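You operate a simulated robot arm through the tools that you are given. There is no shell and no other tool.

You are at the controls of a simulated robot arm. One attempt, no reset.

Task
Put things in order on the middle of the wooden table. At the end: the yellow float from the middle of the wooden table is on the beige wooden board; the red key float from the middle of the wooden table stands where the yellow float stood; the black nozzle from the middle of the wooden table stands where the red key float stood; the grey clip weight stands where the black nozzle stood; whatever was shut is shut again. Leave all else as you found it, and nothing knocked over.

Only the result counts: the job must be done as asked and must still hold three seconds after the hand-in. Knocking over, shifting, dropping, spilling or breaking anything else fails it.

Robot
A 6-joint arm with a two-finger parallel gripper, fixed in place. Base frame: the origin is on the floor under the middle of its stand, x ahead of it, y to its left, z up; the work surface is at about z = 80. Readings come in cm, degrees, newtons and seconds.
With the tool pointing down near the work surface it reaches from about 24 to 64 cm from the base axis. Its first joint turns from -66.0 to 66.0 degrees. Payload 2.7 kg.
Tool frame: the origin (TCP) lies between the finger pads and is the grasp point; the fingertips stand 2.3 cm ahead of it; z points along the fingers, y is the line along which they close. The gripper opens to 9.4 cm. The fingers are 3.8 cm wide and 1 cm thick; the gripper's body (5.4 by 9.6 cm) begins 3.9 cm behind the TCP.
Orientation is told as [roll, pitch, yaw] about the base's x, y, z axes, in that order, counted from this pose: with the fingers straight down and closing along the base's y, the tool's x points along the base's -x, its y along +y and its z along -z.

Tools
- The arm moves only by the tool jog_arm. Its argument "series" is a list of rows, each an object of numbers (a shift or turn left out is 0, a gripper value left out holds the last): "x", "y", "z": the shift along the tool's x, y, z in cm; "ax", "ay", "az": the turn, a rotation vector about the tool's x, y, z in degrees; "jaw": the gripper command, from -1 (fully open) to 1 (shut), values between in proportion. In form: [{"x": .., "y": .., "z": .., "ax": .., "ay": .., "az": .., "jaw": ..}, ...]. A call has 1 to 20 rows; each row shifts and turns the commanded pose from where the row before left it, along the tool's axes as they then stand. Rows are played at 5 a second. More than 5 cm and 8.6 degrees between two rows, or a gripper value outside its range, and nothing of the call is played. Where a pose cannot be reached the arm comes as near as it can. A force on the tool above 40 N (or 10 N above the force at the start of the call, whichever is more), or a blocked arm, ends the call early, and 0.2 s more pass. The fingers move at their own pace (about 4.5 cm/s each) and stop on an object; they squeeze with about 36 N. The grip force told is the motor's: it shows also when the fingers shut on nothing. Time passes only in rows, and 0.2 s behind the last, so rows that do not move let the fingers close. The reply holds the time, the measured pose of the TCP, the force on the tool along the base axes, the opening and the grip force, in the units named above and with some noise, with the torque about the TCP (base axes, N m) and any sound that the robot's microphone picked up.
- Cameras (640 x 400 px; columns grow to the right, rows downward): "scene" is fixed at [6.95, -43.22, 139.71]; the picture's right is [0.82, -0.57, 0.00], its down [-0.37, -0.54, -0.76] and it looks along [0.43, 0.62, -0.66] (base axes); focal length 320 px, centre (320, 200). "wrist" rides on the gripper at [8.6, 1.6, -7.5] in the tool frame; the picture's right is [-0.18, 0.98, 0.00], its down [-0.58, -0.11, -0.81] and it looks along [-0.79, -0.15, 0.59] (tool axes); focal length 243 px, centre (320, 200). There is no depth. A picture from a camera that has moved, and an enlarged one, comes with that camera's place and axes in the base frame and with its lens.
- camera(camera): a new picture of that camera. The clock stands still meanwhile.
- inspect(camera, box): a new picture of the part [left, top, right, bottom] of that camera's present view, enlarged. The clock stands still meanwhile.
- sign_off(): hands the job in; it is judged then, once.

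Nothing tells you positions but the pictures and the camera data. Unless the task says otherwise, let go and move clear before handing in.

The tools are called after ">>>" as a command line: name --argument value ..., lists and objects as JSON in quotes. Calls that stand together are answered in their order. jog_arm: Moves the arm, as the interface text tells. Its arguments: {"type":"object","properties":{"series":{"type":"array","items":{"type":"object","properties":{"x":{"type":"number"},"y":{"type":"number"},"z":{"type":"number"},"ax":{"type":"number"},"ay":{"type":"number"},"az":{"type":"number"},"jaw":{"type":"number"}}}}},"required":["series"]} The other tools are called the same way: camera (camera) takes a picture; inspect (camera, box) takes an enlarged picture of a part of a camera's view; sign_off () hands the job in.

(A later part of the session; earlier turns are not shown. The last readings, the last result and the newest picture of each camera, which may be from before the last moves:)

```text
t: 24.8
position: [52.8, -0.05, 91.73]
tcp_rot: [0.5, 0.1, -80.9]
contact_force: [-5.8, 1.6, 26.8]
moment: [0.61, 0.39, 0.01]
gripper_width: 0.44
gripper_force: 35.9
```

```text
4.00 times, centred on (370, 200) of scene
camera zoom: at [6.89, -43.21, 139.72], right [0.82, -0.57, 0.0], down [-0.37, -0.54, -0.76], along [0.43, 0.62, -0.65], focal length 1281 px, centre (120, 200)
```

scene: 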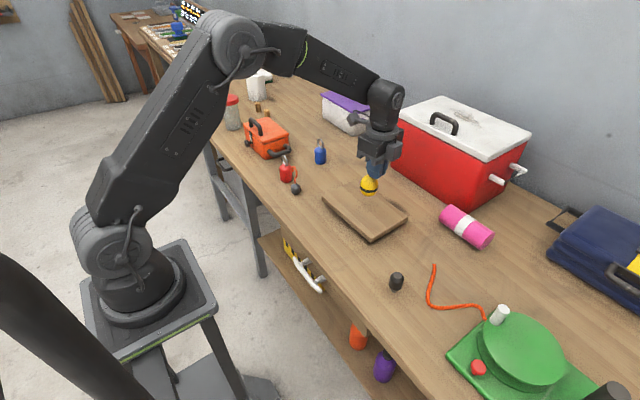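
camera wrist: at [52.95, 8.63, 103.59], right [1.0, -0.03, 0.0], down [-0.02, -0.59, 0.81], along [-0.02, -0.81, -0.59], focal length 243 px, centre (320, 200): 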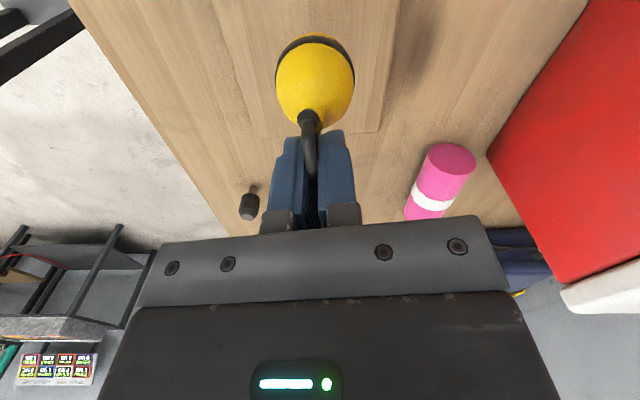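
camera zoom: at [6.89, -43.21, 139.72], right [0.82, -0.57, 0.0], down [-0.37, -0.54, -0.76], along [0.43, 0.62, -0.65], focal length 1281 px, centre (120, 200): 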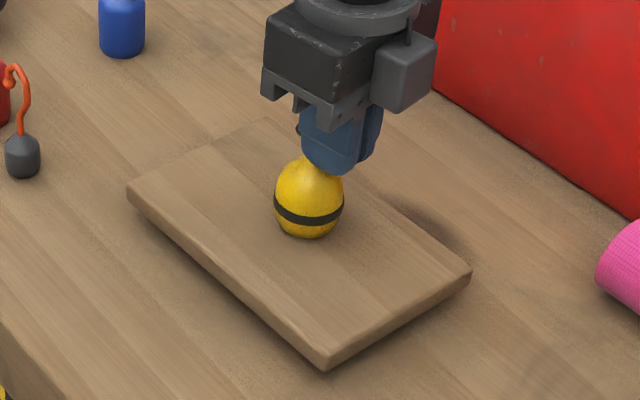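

The board's top is higher than I judged, and I'm pressing with about 27 N. I'll back off a little until the float just rests.

>>> jog_arm --series '[{"z": -0.15}, {"z": -0.12}, {}]'

```text
t: 25.6
position: [52.48, -0.22, 91.57]
tcp_rot: [0.1, 0.0, -81.1]
contact_force: [3.7, 2.9, 20.1]
moment: [0.45, -0.17, -0.04]
gripper_width: 0.43
gripper_force: 35.6
```

Still 20 N of load, so I'll keep easing up.

>>> jog_arm --series '[{"z": -0.15}, {"z": -0.1}, {}]'

>>> inspect --camera "scene" --box '[310, 150, 430, 250]'

```text
t: 26.4
position: [52.47, -0.21, 91.63]
tcp_rot: [-0.1, -0.1, -81.1]
contact_force: [1.2, 1.5, 6.1]
moment: [0.15, -0.1, -0.04]
gripper_width: 0.42
gripper_force: 35.9
```

```text
4.00 times, centred on (370, 200) of scene
camera zoom: at [6.94, -43.21, 139.72], right [0.82, -0.57, 0.0], down [-0.37, -0.54, -0.76], along [0.43, 0.62, -0.66], focal length 1281 px, centre (120, 200)
```

zoom: 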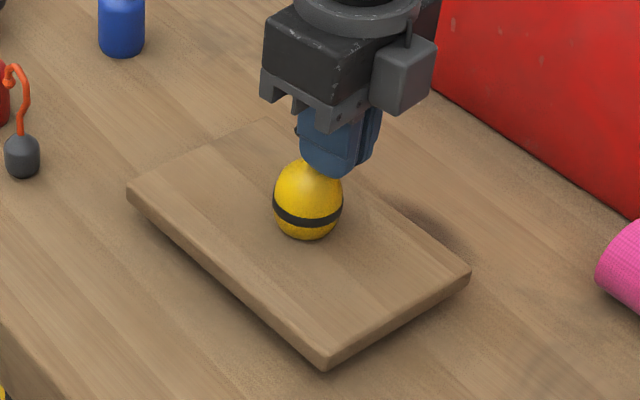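

Nearly unloaded at 6 N. One more tiny lift, then I'll open.

>>> jog_arm --series '[{"z": -0.07}, {}, {}]'

>>> inspect --camera "wrist" --box '[200, 20, 440, 230]'

```text
t: 27.2
position: [52.65, -0.27, 91.82]
tcp_rot: [0.0, 0.0, -80.9]
contact_force: [0.1, -0.3, -0.5]
moment: [0.01, 0.04, -0.02]
gripper_width: 0.4
gripper_force: 35.8
```

```text
1.90 times, centred on (320, 125) of wrist
camera zoom: at [52.81, 8.51, 99.3], right [1.0, -0.03, 0.0], down [-0.02, -0.59, 0.81], along [-0.02, -0.81, -0.59], focal length 462 px, centre (320, 343)
```

zoom: 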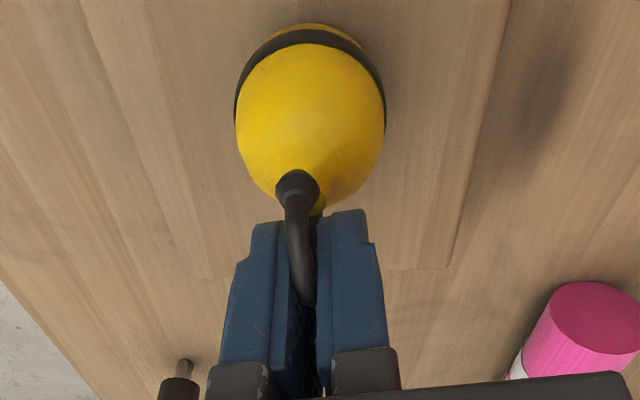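

The force is near zero, so the float rests at the board's surface. I'll open slowly and look before retreating.

>>> jog_arm --series '[{"jaw": 0.9}, {"jaw": 0.8}, {"jaw": 0.6}, {"jaw": 0.4}, {"jaw": 0.0}, {"jaw": -0.4}, {}, {}]'

>>> inspect --camera "scene" --box '[310, 150, 430, 250]'

>>> inspect --camera "wrist" --box '[200, 20, 440, 230]'

```text
t: 29.0
position: [52.57, -0.36, 91.93]
tcp_rot: [0.1, 0.0, -80.9]
contact_force: [-1.0, 0.5, 0.4]
moment: [-0.04, 0.0, -0.03]
gripper_width: 6.59
gripper_force: 0.1
```

```text
4.00 times, centred on (370, 200) of scene
camera zoom: at [6.95, -43.22, 139.71], right [0.82, -0.57, 0.0], down [-0.37, -0.54, -0.76], along [0.43, 0.62, -0.66], focal length 1281 px, centre (120, 200)
```

zoom: 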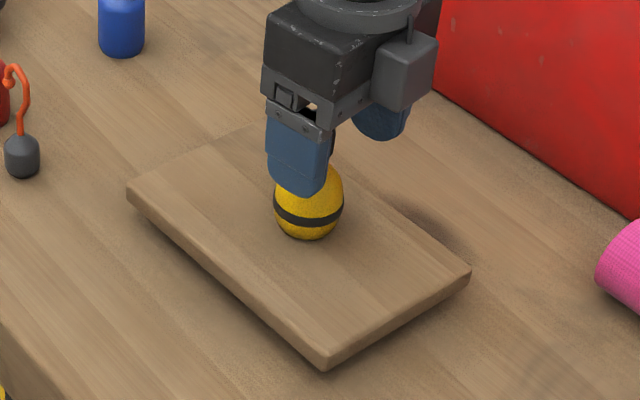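

```text
1.90 times, centred on (320, 125) of wrist
camera zoom: at [52.82, 8.52, 99.32], right [1.0, -0.03, 0.0], down [-0.02, -0.59, 0.81], along [-0.02, -0.81, -0.59], focal length 462 px, centre (320, 343)
```

zoom: 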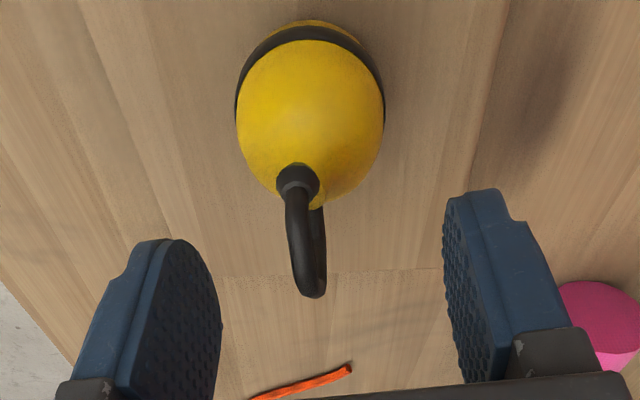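

The yellow float stands upright and free on the board. I'll rise straight up, turn back to yaw 0, and move above the red key float.

>>> jog_arm --series '[{"z": -2}, {"z": -4}, {"z": -4}, {"az": -8.1}, {"az": -8.1}, {"az": -8.1}, {"az": -8.1}, {"az": -8.1}, {"az": -8.1}, {"az": -8.1}, {"az": -8.1}, {"az": -8.1}, {"az": -8.1}, {}]'

>>> camera --camera "scene"

```text
t: 32.0
position: [52.68, -0.38, 101.93]
tcp_rot: [0.1, -0.2, 0.2]
contact_force: [-0.2, 0.0, -0.2]
moment: [0.0, 0.0, 0.02]
gripper_width: 6.57
gripper_force: 0.0
```

```text
taken
```

scene: 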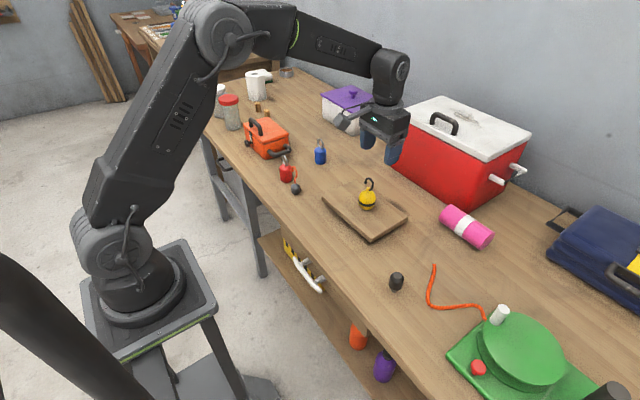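

The yellow float is settled on the board. Now I'll move above the red key float and line up on it.

>>> jog_arm --series '[{"x": 5}, {"x": 5}, {"y": 5}, {"y": 5}, {"y": 5}, {"y": 5}, {"y": 5}, {"y": 2.3}, {}]'

>>> camera --camera "wrist"

>>> inspect --camera "wrist" --box '[220, 0, 420, 125]'

```text
t: 34.0
position: [42.51, 27.13, 101.72]
tcp_rot: [0.0, 0.0, 0.0]
contact_force: [0.8, -0.5, -0.2]
moment: [0.02, -0.01, 0.01]
gripper_width: 6.57
gripper_force: 0.0
```

```text
taken
camera wrist: at [33.84, 28.74, 109.06], right [0.18, 0.98, 0.0], down [0.58, -0.11, 0.81], along [0.79, -0.15, -0.59], focal length 243 px, centre (320, 200)
```

wrist: 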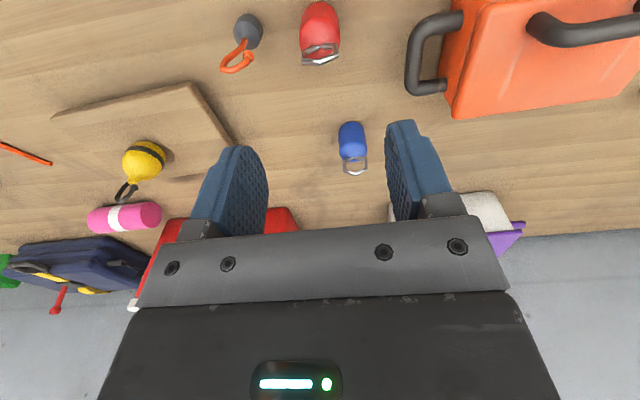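

```text
3.20 times, centred on (320, 62) of wrist
camera zoom: at [33.84, 28.74, 109.06], right [0.18, 0.98, 0.0], down [0.58, -0.11, 0.81], along [0.79, -0.15, -0.59], focal length 776 px, centre (320, 640)
```

zoom: 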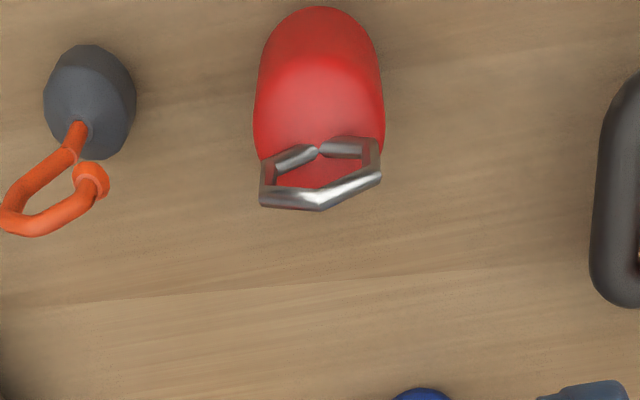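

The red float is at about (42.95, 27.0), and the weight's clip ends near y≈21, which leaves room for my finger. I'll correct x and descend in stages.

>>> jog_arm --series '[{"x": -0.42, "y": -0.1}, {"z": 4}, {"z": 4}, {"z": 3}, {}]'

>>> camera --camera "wrist"

>>> inspect --camera "scene" --box '[240, 110, 360, 210]'

```text
t: 35.2
position: [42.95, 26.55, 90.9]
tcp_rot: [0.0, -0.1, 0.1]
contact_force: [-0.8, 0.4, -0.9]
moment: [0.0, 0.02, -0.01]
gripper_width: 6.59
gripper_force: 0.0
```

```text
taken
camera wrist: at [34.33, 28.31, 98.37], right [0.18, 0.98, 0.0], down [0.58, -0.11, 0.81], along [0.79, -0.15, -0.59], focal length 243 px, centre (320, 200)
```

wrist: 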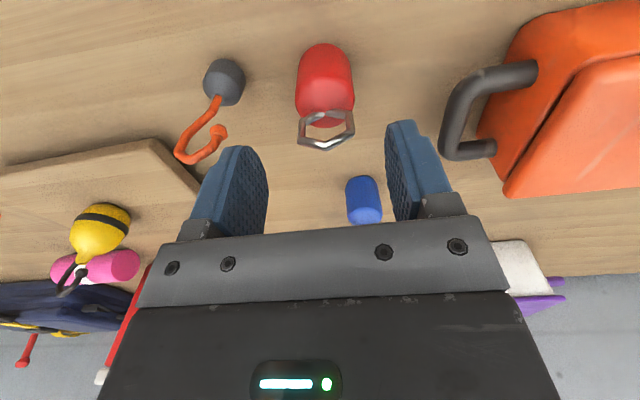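

```text
4.00 times, centred on (300, 160) of scene
camera zoom: at [6.95, -43.22, 139.71], right [0.82, -0.57, 0.0], down [-0.37, -0.54, -0.76], along [0.43, 0.62, -0.66], focal length 1281 px, centre (400, 360)
```

zoom: 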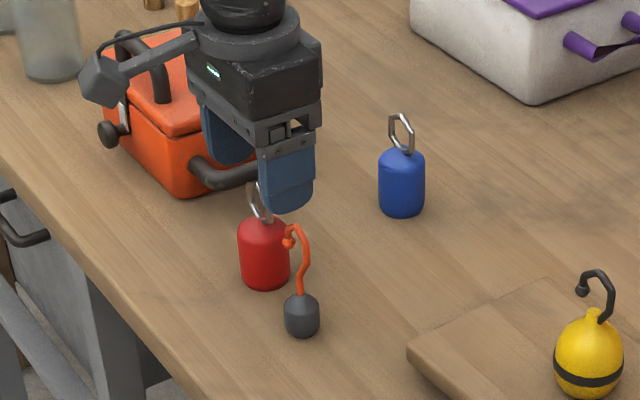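

The red float appears slightly right of my centre line. I'll zoom in to measure it.

>>> inspect --camera "wrist" --box '[220, 30, 420, 155]'

```text
3.20 times, centred on (320, 92) of wrist
camera zoom: at [34.33, 28.31, 98.37], right [0.18, 0.98, 0.0], down [0.58, -0.11, 0.81], along [0.79, -0.15, -0.59], focal length 776 px, centre (320, 544)
```

zoom: 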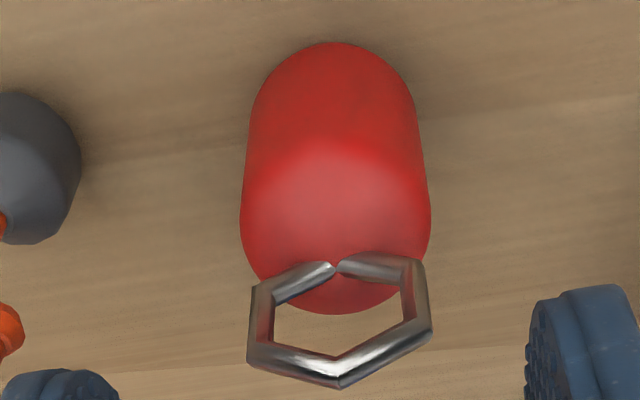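

The red float's centre is at (42.85, 27.03), so I shift +0.37 in y and descend to grasp the upper body.

>>> jog_arm --series '[{"y": 0.37, "x": 0.05}, {"z": 2}, {"z": 1.5}, {"z": 1.2}, {}]'

>>> inspect --camera "wrist" --box '[180, 60, 460, 235]'

>>> inspect --camera "scene" --box '[240, 110, 360, 210]'

```text
t: 36.4
position: [43.16, 27.13, 85.86]
tcp_rot: [0.0, -0.1, 0.1]
contact_force: [0.1, 0.2, -0.3]
moment: [0.04, -0.02, 0.03]
gripper_width: 6.6
gripper_force: 0.0
```

```text
2.29 times, centred on (320, 148) of wrist
camera zoom: at [34.45, 28.79, 93.33], right [0.18, 0.98, 0.0], down [0.58, -0.11, 0.81], along [0.79, -0.15, -0.59], focal length 555 px, centre (320, 320)
```

zoom: 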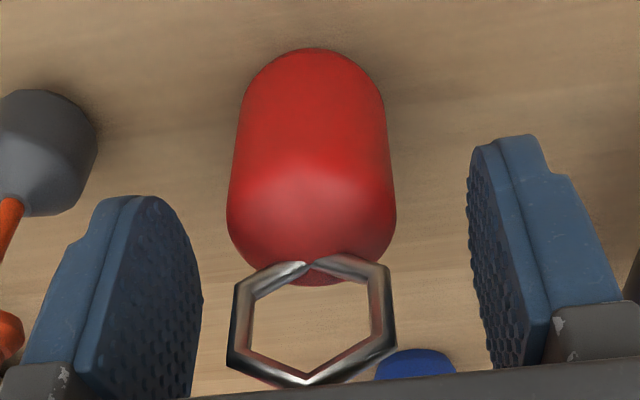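

```text
4.00 times, centred on (300, 160) of scene
camera zoom: at [6.95, -43.22, 139.71], right [0.82, -0.57, 0.0], down [-0.37, -0.54, -0.76], along [0.43, 0.62, -0.66], focal length 1281 px, centre (400, 360)
```

zoom: 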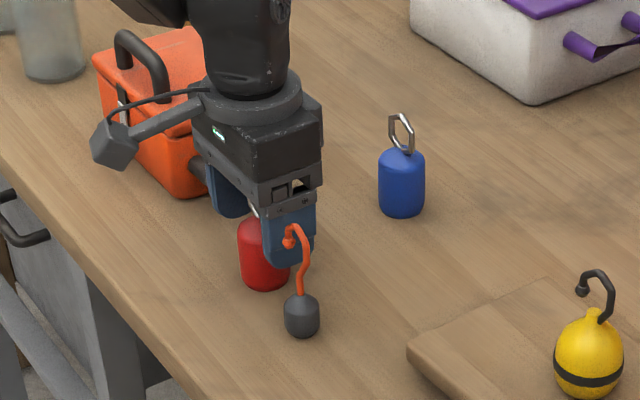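

The red float is well centred between the pads with the ring clear of the palm. A small nudge, then close.

>>> jog_arm --series '[{"y": -0.15, "x": 0.2}, {"jaw": 0.1}, {"jaw": 0.5}, {"jaw": 1}, {}, {}]'

>>> inspect --camera "wrist" --box '[180, 60, 460, 235]'

```text
t: 37.8
position: [42.87, 27.11, 86.03]
tcp_rot: [0.0, -0.1, 0.0]
contact_force: [0.5, -0.7, -0.5]
moment: [-0.02, -0.01, 0.0]
gripper_width: 3.46
gripper_force: 36.2
```

```text
2.29 times, centred on (320, 148) of wrist
camera zoom: at [34.2, 28.71, 93.41], right [0.18, 0.98, 0.0], down [0.58, -0.11, 0.81], along [0.79, -0.15, -0.59], focal length 555 px, centre (320, 320)
```

zoom: 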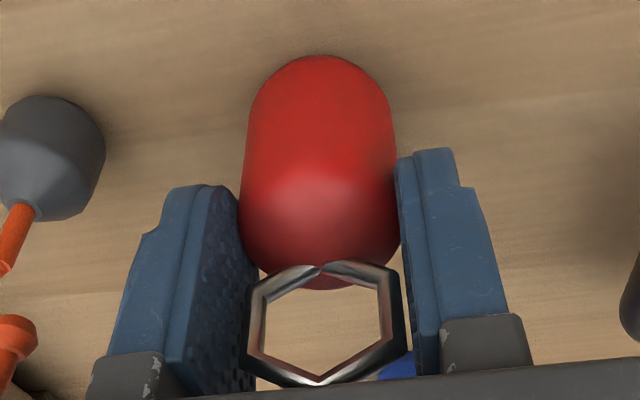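

The red key float is gripped at 3.46 cm, resting with the TCP at (42.87, 27.1, 86.0). I'll lift it high and carry it toward the yellow float's old spot.

>>> jog_arm --series '[{"z": -1}, {"z": -3}, {"z": -4}, {"z": -4}, {"z": -4}, {"y": -5}, {"y": -5}, {"y": -5}, {"y": -5}, {"y": -5}, {"y": -5}, {"y": -5}, {"y": -5}, {"y": -5}, {"x": -4}, {"x": -4}, {"x": -3.2}, {}]'

>>> camera --camera "scene"

>>> camera --camera "wrist"

```text
t: 41.6
position: [54.13, -18.0, 102.34]
tcp_rot: [0.0, 0.0, 0.0]
contact_force: [0.0, -0.2, -0.8]
moment: [0.0, -0.02, -0.02]
gripper_width: 3.5
gripper_force: 36.1
```

```text
taken
```

scene: 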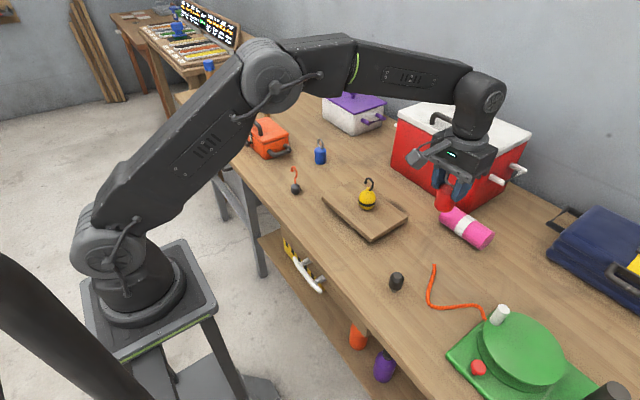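

```text
taken
camera wrist: at [45.49, -16.36, 109.7], right [0.18, 0.98, 0.0], down [0.58, -0.11, 0.81], along [0.79, -0.15, -0.59], focal length 243 px, centre (320, 200)
```

wrist: 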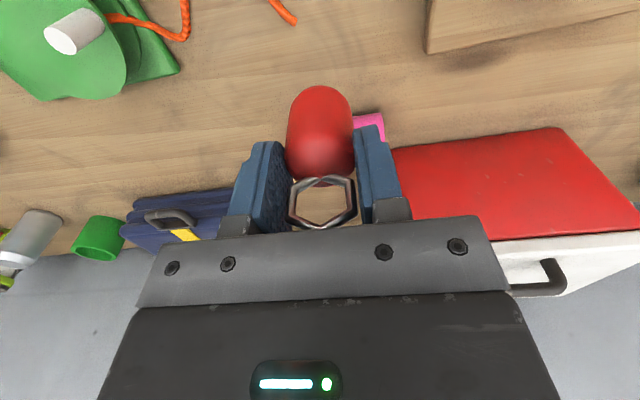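

The spot is clear, with the cord's end at y≈-20.7. I'll lower the red float onto (54.1, -18.0) in stages.

>>> jog_arm --series '[{"z": 4}, {"z": 4}, {"z": 4}, {"z": 2.5}, {}]'

>>> inspect --camera "scene" --box '[380, 200, 540, 300]'

>>> inspect --camera "wrist" --box '[180, 20, 460, 195]'

```text
t: 42.8
position: [53.92, -17.96, 87.72]
tcp_rot: [0.0, -0.1, 0.1]
contact_force: [1.1, -0.4, -0.7]
moment: [0.03, 0.03, 0.0]
gripper_width: 3.5
gripper_force: 36.2
```

```text
4.00 times, centred on (460, 250) of scene
camera zoom: at [6.95, -43.22, 139.71], right [0.82, -0.57, 0.0], down [-0.37, -0.54, -0.76], along [0.43, 0.62, -0.66], focal length 1281 px, centre (-240, 0)
```

zoom: 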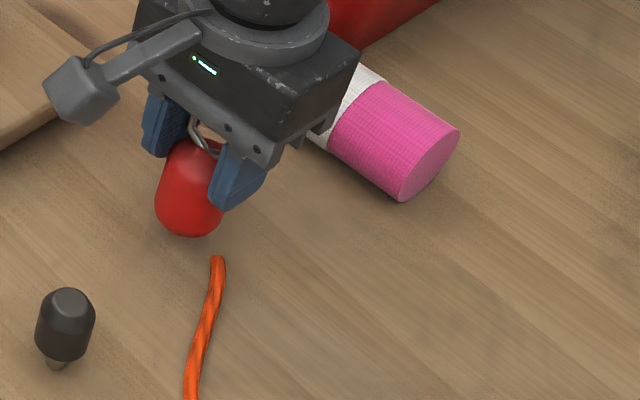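

```text
2.29 times, centred on (320, 108) of wrist
camera zoom: at [45.3, -16.26, 95.19], right [0.18, 0.98, 0.0], down [0.58, -0.11, 0.81], along [0.79, -0.15, -0.59], focal length 555 px, centre (320, 411)
```

zoom: 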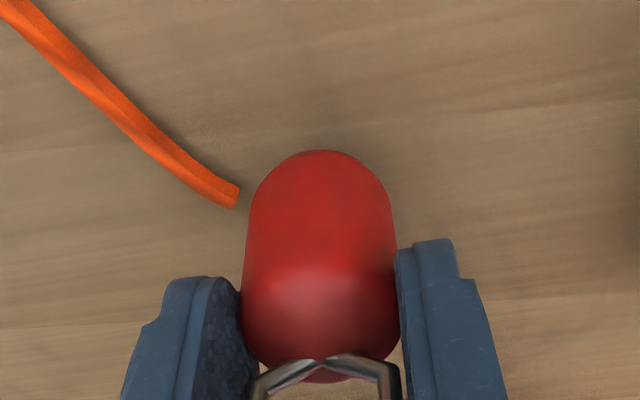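

Clear of the cord by about 0.6 cm. I'll bias slightly away from it and go down in fine steps.

>>> jog_arm --series '[{"y": 0.15}, {"z": 0.6}, {"z": 0.4}, {"z": 0.2}, {}]'

```text
t: 44.0
position: [54.01, -17.69, 86.47]
tcp_rot: [-0.1, -0.1, 0.2]
contact_force: [-0.1, -0.5, 0.4]
moment: [0.0, 0.03, -0.03]
gripper_width: 3.5
gripper_force: 35.8
```

>>> jog_arm --series '[{"z": 0.15}, {"z": 0.1}, {}]'

```text
t: 44.8
position: [54.05, -17.67, 86.17]
tcp_rot: [0.0, -0.1, 0.0]
contact_force: [0.6, 0.1, -1.0]
moment: [-0.01, -0.01, 0.01]
gripper_width: 3.49
gripper_force: 36.0
```

No contact yet. I'll continue in 0.08 cm steps.

>>> jog_arm --series '[{"z": 0.08}, {}, {}]'

>>> inspect --camera "scene" --box '[390, 220, 470, 270]'

```text
t: 45.6
position: [54.05, -17.68, 86.14]
tcp_rot: [0.0, -0.1, 0.0]
contact_force: [0.3, -0.6, -0.7]
moment: [0.04, -0.04, -0.01]
gripper_width: 3.5
gripper_force: 36.0
```

```text
8.00 times, centred on (430, 245) of scene
camera zoom: at [6.95, -43.22, 139.71], right [0.82, -0.57, 0.0], down [-0.37, -0.54, -0.76], along [0.43, 0.62, -0.66], focal length 2562 px, centre (-560, -160)
```

zoom: 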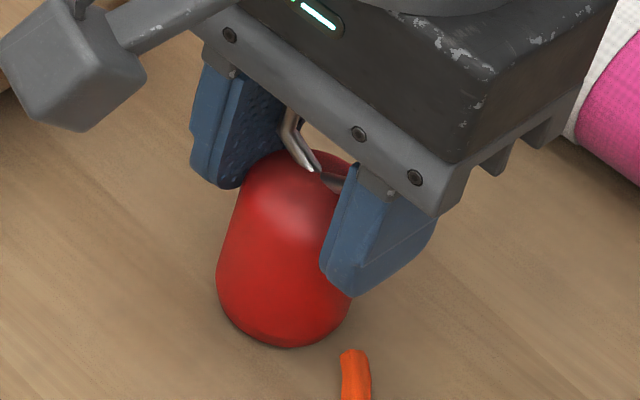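

>>> jog_arm --series '[{"z": 0.08}, {}, {}]'

```text
t: 46.4
position: [54.1, -17.74, 86.01]
tcp_rot: [-0.1, -0.1, 0.1]
contact_force: [0.0, 0.2, -0.7]
moment: [0.05, 0.01, 0.04]
gripper_width: 3.5
gripper_force: 36.2
```

>>> jog_arm --series '[{"z": 0.06}, {}, {}]'

```text
t: 47.2
position: [53.98, -17.88, 86.15]
tcp_rot: [0.0, 0.0, 0.1]
contact_force: [0.5, 0.5, -0.3]
moment: [-0.03, 0.01, -0.03]
gripper_width: 3.49
gripper_force: 35.6
```

>>> jog_arm --series '[{"z": 0.07}, {}, {}]'

```text
t: 48.0
position: [53.9, -17.65, 85.87]
tcp_rot: [-0.1, -0.2, 0.1]
contact_force: [0.5, -0.5, 0.7]
moment: [0.04, -0.02, 0.03]
gripper_width: 3.48
gripper_force: 35.9
```

>>> jog_arm --series '[{"z": 0.05}, {}, {}]'

```text
t: 48.8
position: [54.05, -17.65, 85.97]
tcp_rot: [-0.1, -0.2, 0.1]
contact_force: [-2.3, 3.3, 17.4]
moment: [0.17, 0.18, 0.02]
gripper_width: 3.49
gripper_force: 35.6
```

Contact made at 17 N. I'll ease up a hair and release slowly.

>>> jog_arm --series '[{"z": -0.04}, {}, {"jaw": 0.25}, {"jaw": 0.15}, {"jaw": 0.0}, {"jaw": -0.2}, {"jaw": -0.4}, {}, {}]'

>>> inspect --camera "scene" --box '[390, 220, 470, 270]'

>>> inspect --camera "wrist" --box '[180, 20, 460, 195]'

```text
t: 50.8
position: [54.07, -17.71, 85.9]
tcp_rot: [0.0, -0.1, 0.1]
contact_force: [-0.6, -0.5, -0.3]
moment: [0.0, 0.0, 0.01]
gripper_width: 6.61
gripper_force: 0.1
```

```text
8.00 times, centred on (430, 245) of scene
camera zoom: at [6.95, -43.22, 139.71], right [0.82, -0.57, 0.0], down [-0.37, -0.54, -0.76], along [0.43, 0.62, -0.66], focal length 2562 px, centre (-560, -160)
```

zoom: 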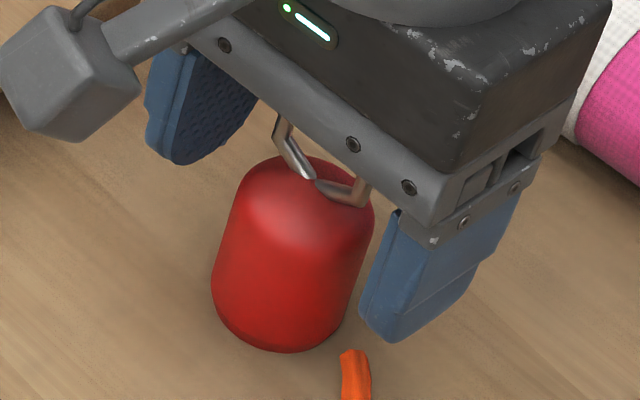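

```text
2.29 times, centred on (320, 108) of wrist
camera zoom: at [45.26, -16.13, 93.3], right [0.18, 0.98, 0.0], down [0.58, -0.11, 0.81], along [0.79, -0.15, -0.59], focal length 555 px, centre (320, 411)
```

zoom: 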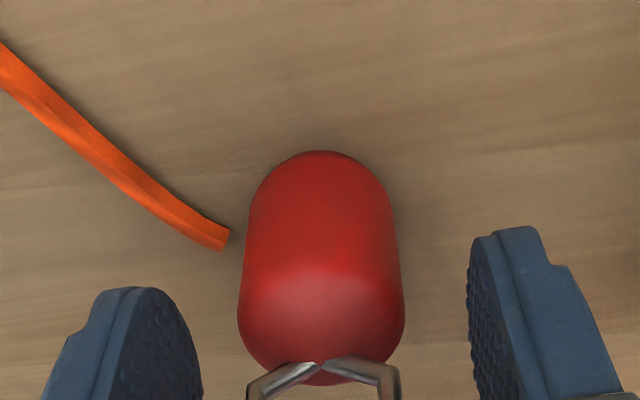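

The red key float stands on the yellow float's old spot, clear of the cord. I'll rise straight up and move above the nozzle.

>>> jog_arm --series '[{"z": -1.5}, {"z": -4}, {"z": -4}, {"z": -2}, {"x": 4, "y": -0.8}, {"x": 4, "y": -0.8}, {"x": 4, "y": -0.7}, {}]'

>>> camera --camera "wrist"

>>> inspect --camera "wrist" --box '[220, 0, 420, 125]'

>>> camera --camera "scene"

```text
t: 52.6
position: [41.85, -20.07, 96.95]
tcp_rot: [-0.1, 0.0, 0.0]
contact_force: [0.3, -1.2, -1.2]
moment: [-0.01, 0.01, -0.06]
gripper_width: 6.57
gripper_force: 0.0
```

```text
taken
camera wrist: at [33.2, -18.41, 104.44], right [0.18, 0.98, 0.0], down [0.58, -0.11, 0.81], along [0.79, -0.15, -0.59], focal length 243 px, centre (320, 200)
```

wrist: 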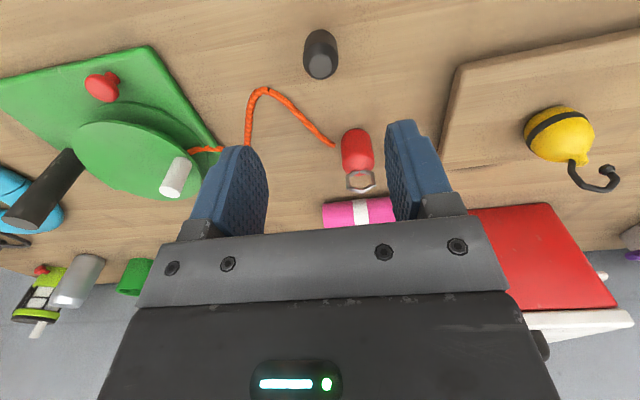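

```text
3.20 times, centred on (320, 62) of wrist
camera zoom: at [33.2, -18.41, 104.44], right [0.18, 0.98, 0.0], down [0.58, -0.11, 0.81], along [0.79, -0.15, -0.59], focal length 776 px, centre (320, 640)
```

zoom: 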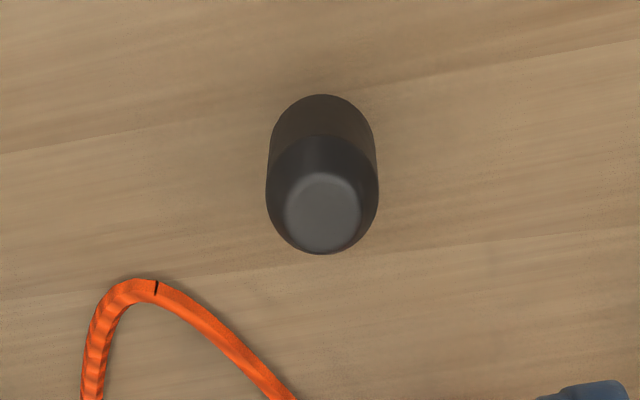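

```text
taken
```

scene: 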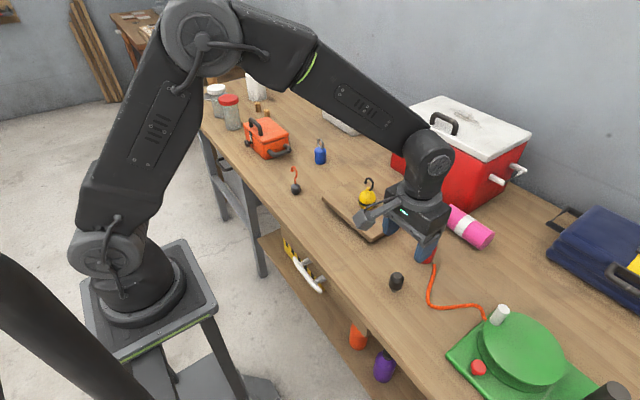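

The nozzle's top is at (41.92, -19.96), directly beneath me. I'll descend in stages and check centring.

>>> jog_arm --series '[{"z": 4}, {"z": 4}, {"z": 2}, {}]'

>>> inspect --camera "wrist" --box '[180, 60, 460, 235]'

>>> inspect --camera "scene" --box '[340, 220, 460, 320]'

```text
t: 53.6
position: [41.97, -19.97, 87.31]
tcp_rot: [0.0, -0.1, 0.1]
contact_force: [0.2, -0.2, -0.7]
moment: [-0.03, 0.0, 0.01]
gripper_width: 6.6
gripper_force: 0.2
```

```text
2.29 times, centred on (320, 148) of wrist
camera zoom: at [33.3, -18.39, 94.79], right [0.18, 0.98, 0.0], down [0.58, -0.11, 0.81], along [0.79, -0.15, -0.59], focal length 555 px, centre (320, 320)
```

zoom: 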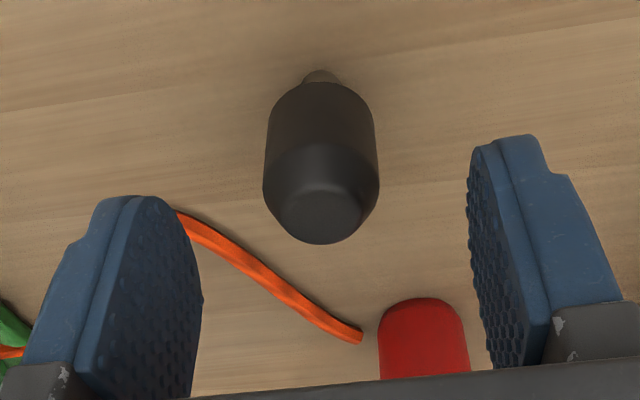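

```text
4.00 times, centred on (400, 270) of scene
camera zoom: at [6.95, -43.22, 139.71], right [0.82, -0.57, 0.0], down [-0.37, -0.54, -0.76], along [0.43, 0.62, -0.66], focal length 1281 px, centre (0, -80)
```

zoom: 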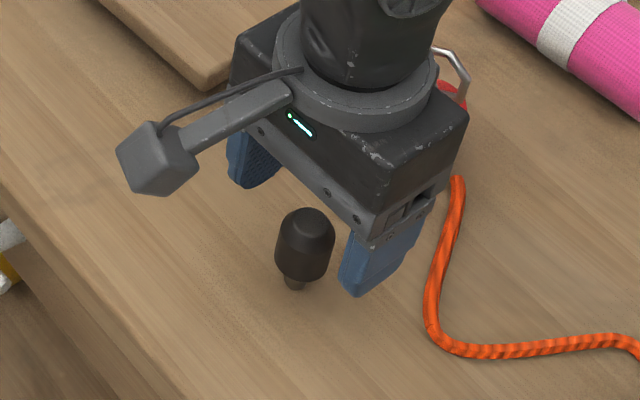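

The nozzle is centred. I'll descend the last bit and close on its body.

>>> jog_arm --series '[{"z": 2}, {"z": 1.4}, {}, {"jaw": 0.1}, {"jaw": 0.5}, {"jaw": 1}, {}, {}]'

>>> inspect --camera "wrist" --box '[180, 60, 460, 235]'

>>> inspect --camera "scene" --box '[340, 220, 460, 320]'

```text
t: 55.4
position: [42.07, -20.07, 83.93]
tcp_rot: [0.0, -0.1, 0.1]
contact_force: [0.0, 0.7, -0.2]
moment: [0.02, 0.02, -0.01]
gripper_width: 2.65
gripper_force: 35.6
```

```text
2.29 times, centred on (320, 148) of wrist
camera zoom: at [33.4, -18.41, 91.41], right [0.18, 0.98, 0.0], down [0.58, -0.11, 0.81], along [0.79, -0.15, -0.59], focal length 555 px, centre (320, 320)
```

zoom: 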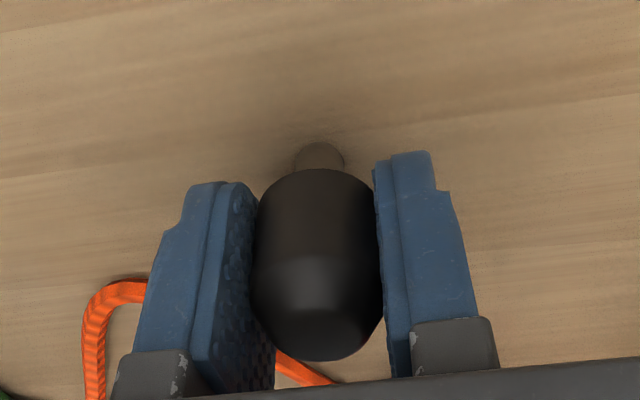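

```text
4.00 times, centred on (400, 270) of scene
camera zoom: at [6.95, -43.22, 139.71], right [0.82, -0.57, 0.0], down [-0.37, -0.54, -0.76], along [0.43, 0.62, -0.66], focal length 1281 px, centre (0, -80)
```

zoom: 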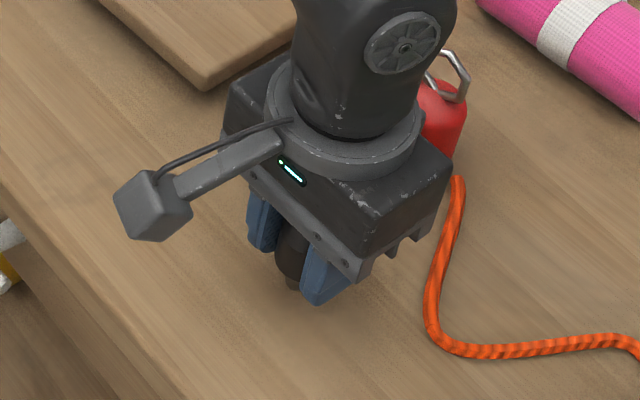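

The nozzle is gripped at 2.65 cm. I'll lift it and carry it toward the red float's old spot.

>>> jog_arm --series '[{"z": -0.5}, {"z": -2.5}, {"z": -4}, {"z": -4}, {"z": -4}, {"y": 5}, {"y": 5}, {"y": 5}, {"y": 5}, {"y": 5}, {"y": 5}, {"y": 5}, {"y": 5}, {"y": 4.5, "x": -0.5}, {"y": 2.55, "x": -0.4}, {}, {}]'

>>> camera --camera "wrist"

>>> camera --camera "scene"

```text
t: 59.0
position: [42.98, 26.99, 98.85]
tcp_rot: [0.1, -0.1, 0.0]
contact_force: [0.0, -1.0, 0.6]
moment: [-0.03, -0.01, 0.0]
gripper_width: 2.64
gripper_force: 35.8
```

```text
taken
camera wrist: at [34.32, 28.56, 106.22], right [0.18, 0.98, 0.0], down [0.58, -0.11, 0.81], along [0.79, -0.15, -0.59], focal length 243 px, centre (320, 200)
```

wrist: 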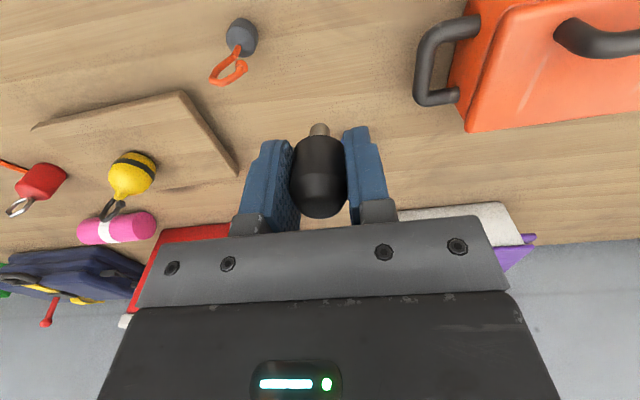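

```text
taken
```

scene: 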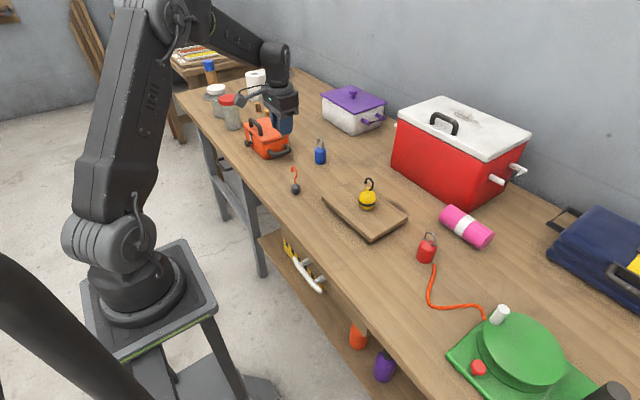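

All else stands as placed, and the nozzle hangs upright over (42.98, 27.0). I'll lower it in stages.

>>> jog_arm --series '[{"z": 4}, {"z": 4}, {"z": 3.5}, {"z": 2}, {}]'

>>> inspect --camera "scene" --box '[240, 130, 340, 205]'

>>> inspect --camera "wrist" --box '[180, 20, 460, 195]'

```text
t: 60.2
position: [42.75, 26.72, 85.34]
tcp_rot: [0.0, -0.1, 0.0]
contact_force: [0.1, 0.2, -0.7]
moment: [0.0, 0.01, -0.01]
gripper_width: 2.63
gripper_force: 36.0
```

```text
5.33 times, centred on (290, 168) of scene
camera zoom: at [6.95, -43.22, 139.71], right [0.82, -0.57, 0.0], down [-0.37, -0.54, -0.76], along [0.43, 0.62, -0.66], focal length 1708 px, centre (480, 373)
```

zoom: 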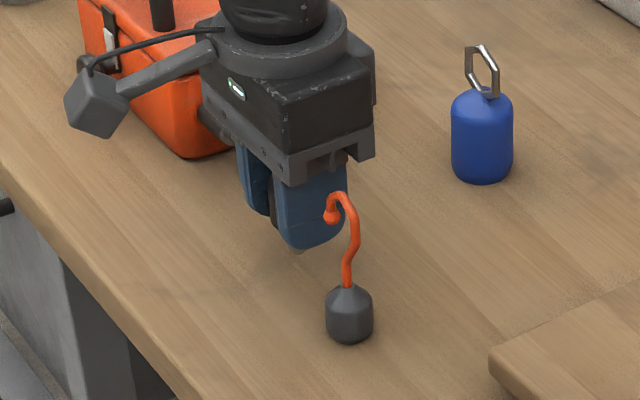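

```text
2.29 times, centred on (320, 108) of wrist
camera zoom: at [34.03, 28.35, 92.71], right [0.18, 0.98, 0.0], down [0.58, -0.11, 0.81], along [0.79, -0.15, -0.59], focal length 555 px, centre (320, 411)
```

zoom: 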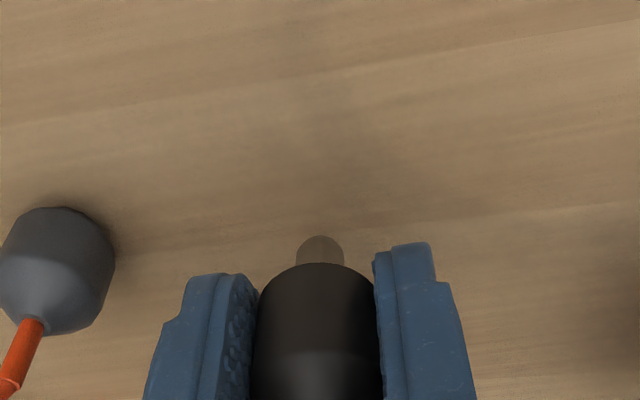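

Just above the table, and the gripper body is well clear of the clip. I'll shift +0.25 in y and keep lowering in small steps.

>>> jog_arm --series '[{"y": 0.25}, {"z": 0.5}, {"z": 0.4}, {"z": 0.15}, {}]'

```text
t: 61.4
position: [42.87, 27.11, 84.22]
tcp_rot: [0.0, -0.1, -0.1]
contact_force: [0.2, 1.4, 0.7]
moment: [0.0, 0.02, 0.03]
gripper_width: 2.65
gripper_force: 36.3
```

>>> jog_arm --series '[{"z": 0.1}, {}, {}]'

```text
t: 62.2
position: [42.78, 27.24, 84.24]
tcp_rot: [0.0, -0.1, 0.0]
contact_force: [-1.6, -0.5, 0.2]
moment: [-0.01, 0.02, 0.01]
gripper_width: 2.68
gripper_force: 36.5
```

>>> jog_arm --series '[{"z": 0.08}, {}, {}]'

```text
t: 63.0
position: [42.83, 27.19, 84.12]
tcp_rot: [0.0, -0.1, 0.1]
contact_force: [0.7, -0.1, 0.1]
moment: [0.04, 0.02, 0.03]
gripper_width: 2.66
gripper_force: 36.0
```

>>> jog_arm --series '[{"z": 0.08}, {}, {}]'

```text
t: 63.8
position: [42.87, 27.33, 84.04]
tcp_rot: [0.0, -0.2, 0.2]
contact_force: [0.1, 0.4, 0.1]
moment: [0.04, 0.03, 0.0]
gripper_width: 2.64
gripper_force: 36.0
```

>>> jog_arm --series '[{"z": 0.06}, {}, {}]'

```text
t: 64.6
position: [42.69, 27.12, 84.11]
tcp_rot: [-0.1, -0.1, 0.0]
contact_force: [0.7, 0.1, -0.6]
moment: [-0.01, 0.01, -0.01]
gripper_width: 2.65
gripper_force: 35.9
```

>>> jog_arm --series '[{"z": 0.06}, {}, {}]'

```text
t: 65.4
position: [42.82, 27.26, 84.07]
tcp_rot: [0.0, -0.1, 0.0]
contact_force: [-0.1, -0.9, -0.8]
moment: [-0.04, 0.0, 0.04]
gripper_width: 2.63
gripper_force: 35.9
```

>>> jog_arm --series '[{"z": 0.06}, {}, {}]'

>>> inspect --camera "scene" --box '[260, 150, 320, 195]'

```text
t: 66.2
position: [42.86, 27.19, 84.02]
tcp_rot: [0.0, -0.1, 0.1]
contact_force: [0.2, 0.6, -0.4]
moment: [0.0, -0.01, 0.02]
gripper_width: 2.63
gripper_force: 36.0
```

```text
8.89 times, centred on (290, 172) of scene
camera zoom: at [6.95, -43.22, 139.71], right [0.82, -0.57, 0.0], down [-0.37, -0.54, -0.76], along [0.43, 0.62, -0.66], focal length 2846 px, centre (587, 444)
```

zoom: 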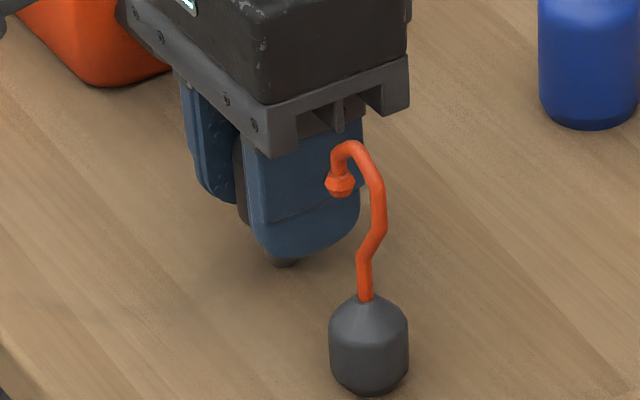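

>>> jog_arm --series '[{"z": 0.05}, {}, {}]'

```text
t: 67.0
position: [42.81, 27.24, 83.9]
tcp_rot: [0.0, -0.1, 0.1]
contact_force: [-0.7, -1.6, 4.4]
moment: [-0.06, 0.01, 0.02]
gripper_width: 2.64
gripper_force: 36.1
```

The nozzle touches the table with 4 N. I'll release slowly and only part way.

>>> jog_arm --series '[{"jaw": 0.45}, {"jaw": 0.42}, {"jaw": 0.38}, {"jaw": 0.32}, {"jaw": 0.2}, {"jaw": 0.05}, {"jaw": -0.1}, {}, {}]'

>>> inspect --camera "scene" --box '[260, 150, 320, 195]'

>>> inspect --camera "wrist" --box '[180, 60, 460, 235]'

```text
t: 69.0
position: [43.02, 27.36, 83.98]
tcp_rot: [0.0, -0.1, 0.1]
contact_force: [0.5, -0.3, 0.2]
moment: [0.0, 0.01, 0.04]
gripper_width: 5.18
gripper_force: 0.0
```

```text
8.89 times, centred on (290, 172) of scene
camera zoom: at [6.95, -43.22, 139.71], right [0.82, -0.57, 0.0], down [-0.37, -0.54, -0.76], along [0.43, 0.62, -0.66], focal length 2846 px, centre (587, 444)
```

zoom: 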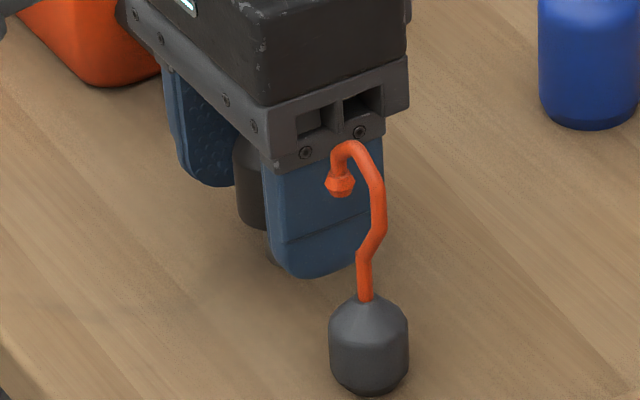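

```text
2.29 times, centred on (320, 148) of wrist
camera zoom: at [34.23, 28.93, 91.37], right [0.18, 0.98, 0.0], down [0.58, -0.11, 0.81], along [0.79, -0.15, -0.59], focal length 555 px, centre (320, 320)
```

zoom: 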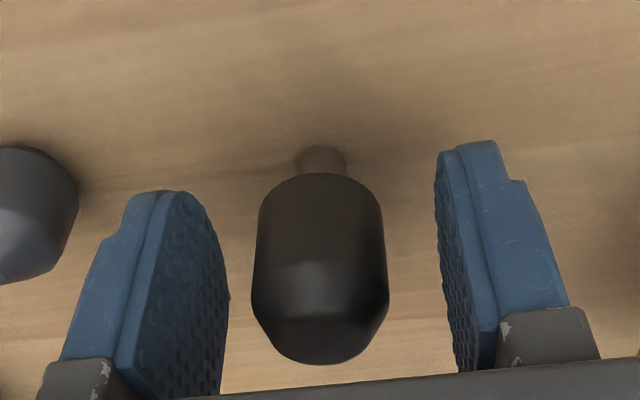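

The nozzle stands on its stem. I'll rise straight up and take a look at it and the weight from above.

>>> jog_arm --series '[{"z": -1}, {"z": -3}, {"z": -4}, {"z": -4}, {"z": -4}, {"y": -3.5}, {"y": -3.5}, {}]'

>>> camera --camera "wrist"

>>> inspect --camera "wrist" --box '[260, 0, 460, 125]'

>>> inspect --camera "scene" --box '[240, 130, 340, 205]'

```text
t: 70.8
position: [43.17, 20.24, 99.89]
tcp_rot: [0.0, -0.1, 0.1]
contact_force: [-0.6, 0.3, -0.1]
moment: [-0.03, 0.01, -0.02]
gripper_width: 5.19
gripper_force: 0.0
```

```text
taken
camera wrist: at [34.54, 21.94, 107.42], right [0.18, 0.98, 0.0], down [0.58, -0.11, 0.81], along [0.79, -0.15, -0.59], focal length 243 px, centre (320, 200)
```

wrist: 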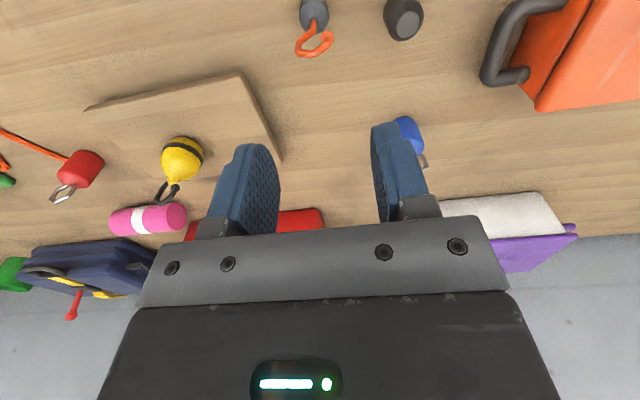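

```text
3.20 times, centred on (360, 62) of wrist
camera zoom: at [34.54, 21.94, 107.42], right [0.18, 0.98, 0.0], down [0.58, -0.11, 0.81], along [0.79, -0.15, -0.59], focal length 776 px, centre (192, 640)
```

zoom: 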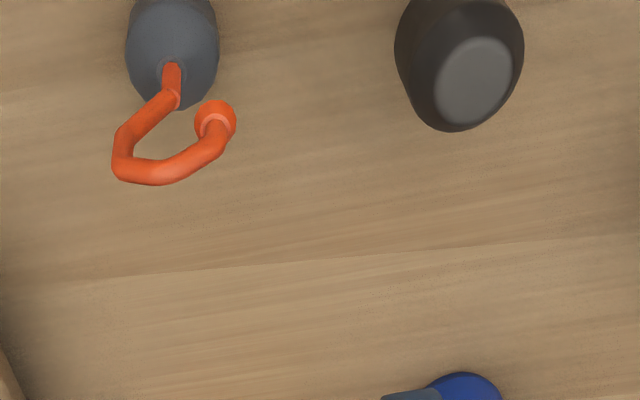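

```text
5.33 times, centred on (290, 168) of scene
camera zoom: at [6.95, -43.22, 139.71], right [0.82, -0.57, 0.0], down [-0.37, -0.54, -0.76], along [0.43, 0.62, -0.66], focal length 1708 px, centre (480, 373)
```

zoom: 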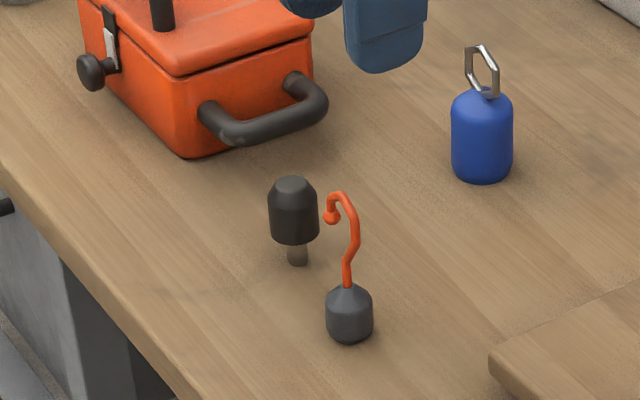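

The nozzle stands at about (42.8, 27.3). The grey weight is at (41.93, 20.05) with its clip in nearly the same plane as the yellow hook was, so I'll turn the gripper by 81° and line up on the clip's shank.

>>> jog_arm --series '[{"az": 8.1, "jaw": -0.4}, {"az": 8.1}, {"az": 8.1}, {"az": 8.1}, {"az": 8.1}, {"az": 8.1}, {"az": 8.1}, {"az": 8.1}, {"az": 8.1}, {"az": 8.1}, {"x": -1.44, "y": -1.41}, {"z": 2}, {}, {}]'

>>> camera --camera "wrist"

>>> inspect --camera "wrist" --box '[240, 20, 400, 120]'

```text
t: 73.8
position: [41.57, 18.59, 97.87]
tcp_rot: [0.1, 0.1, -81.0]
contact_force: [-0.2, -0.9, 0.0]
moment: [-0.04, 0.04, 0.01]
gripper_width: 6.59
gripper_force: 0.1
```

```text
taken
camera wrist: at [41.9, 27.28, 105.25], right [1.0, -0.03, 0.0], down [-0.02, -0.59, 0.81], along [-0.02, -0.81, -0.59], focal length 243 px, centre (320, 200)
```

wrist: 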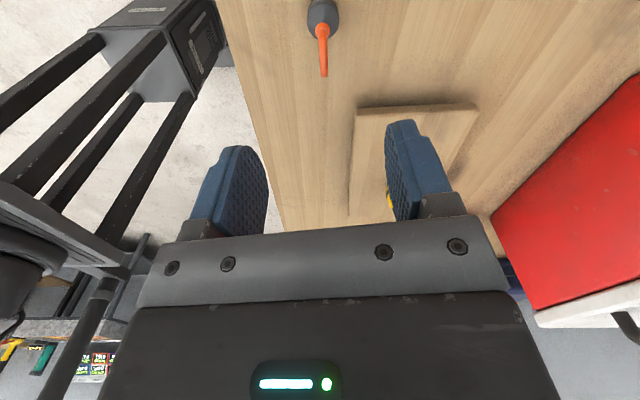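

```text
4.00 times, centred on (320, 70) of wrist
camera zoom: at [41.9, 27.28, 105.25], right [1.0, -0.03, 0.0], down [-0.02, -0.59, 0.81], along [-0.02, -0.81, -0.59], focal length 970 px, centre (320, 720)
```

zoom: 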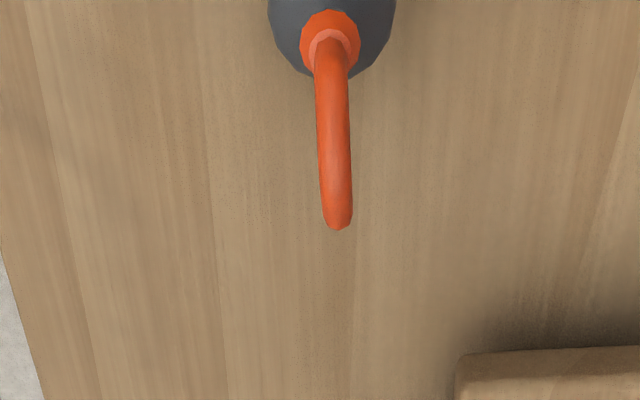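

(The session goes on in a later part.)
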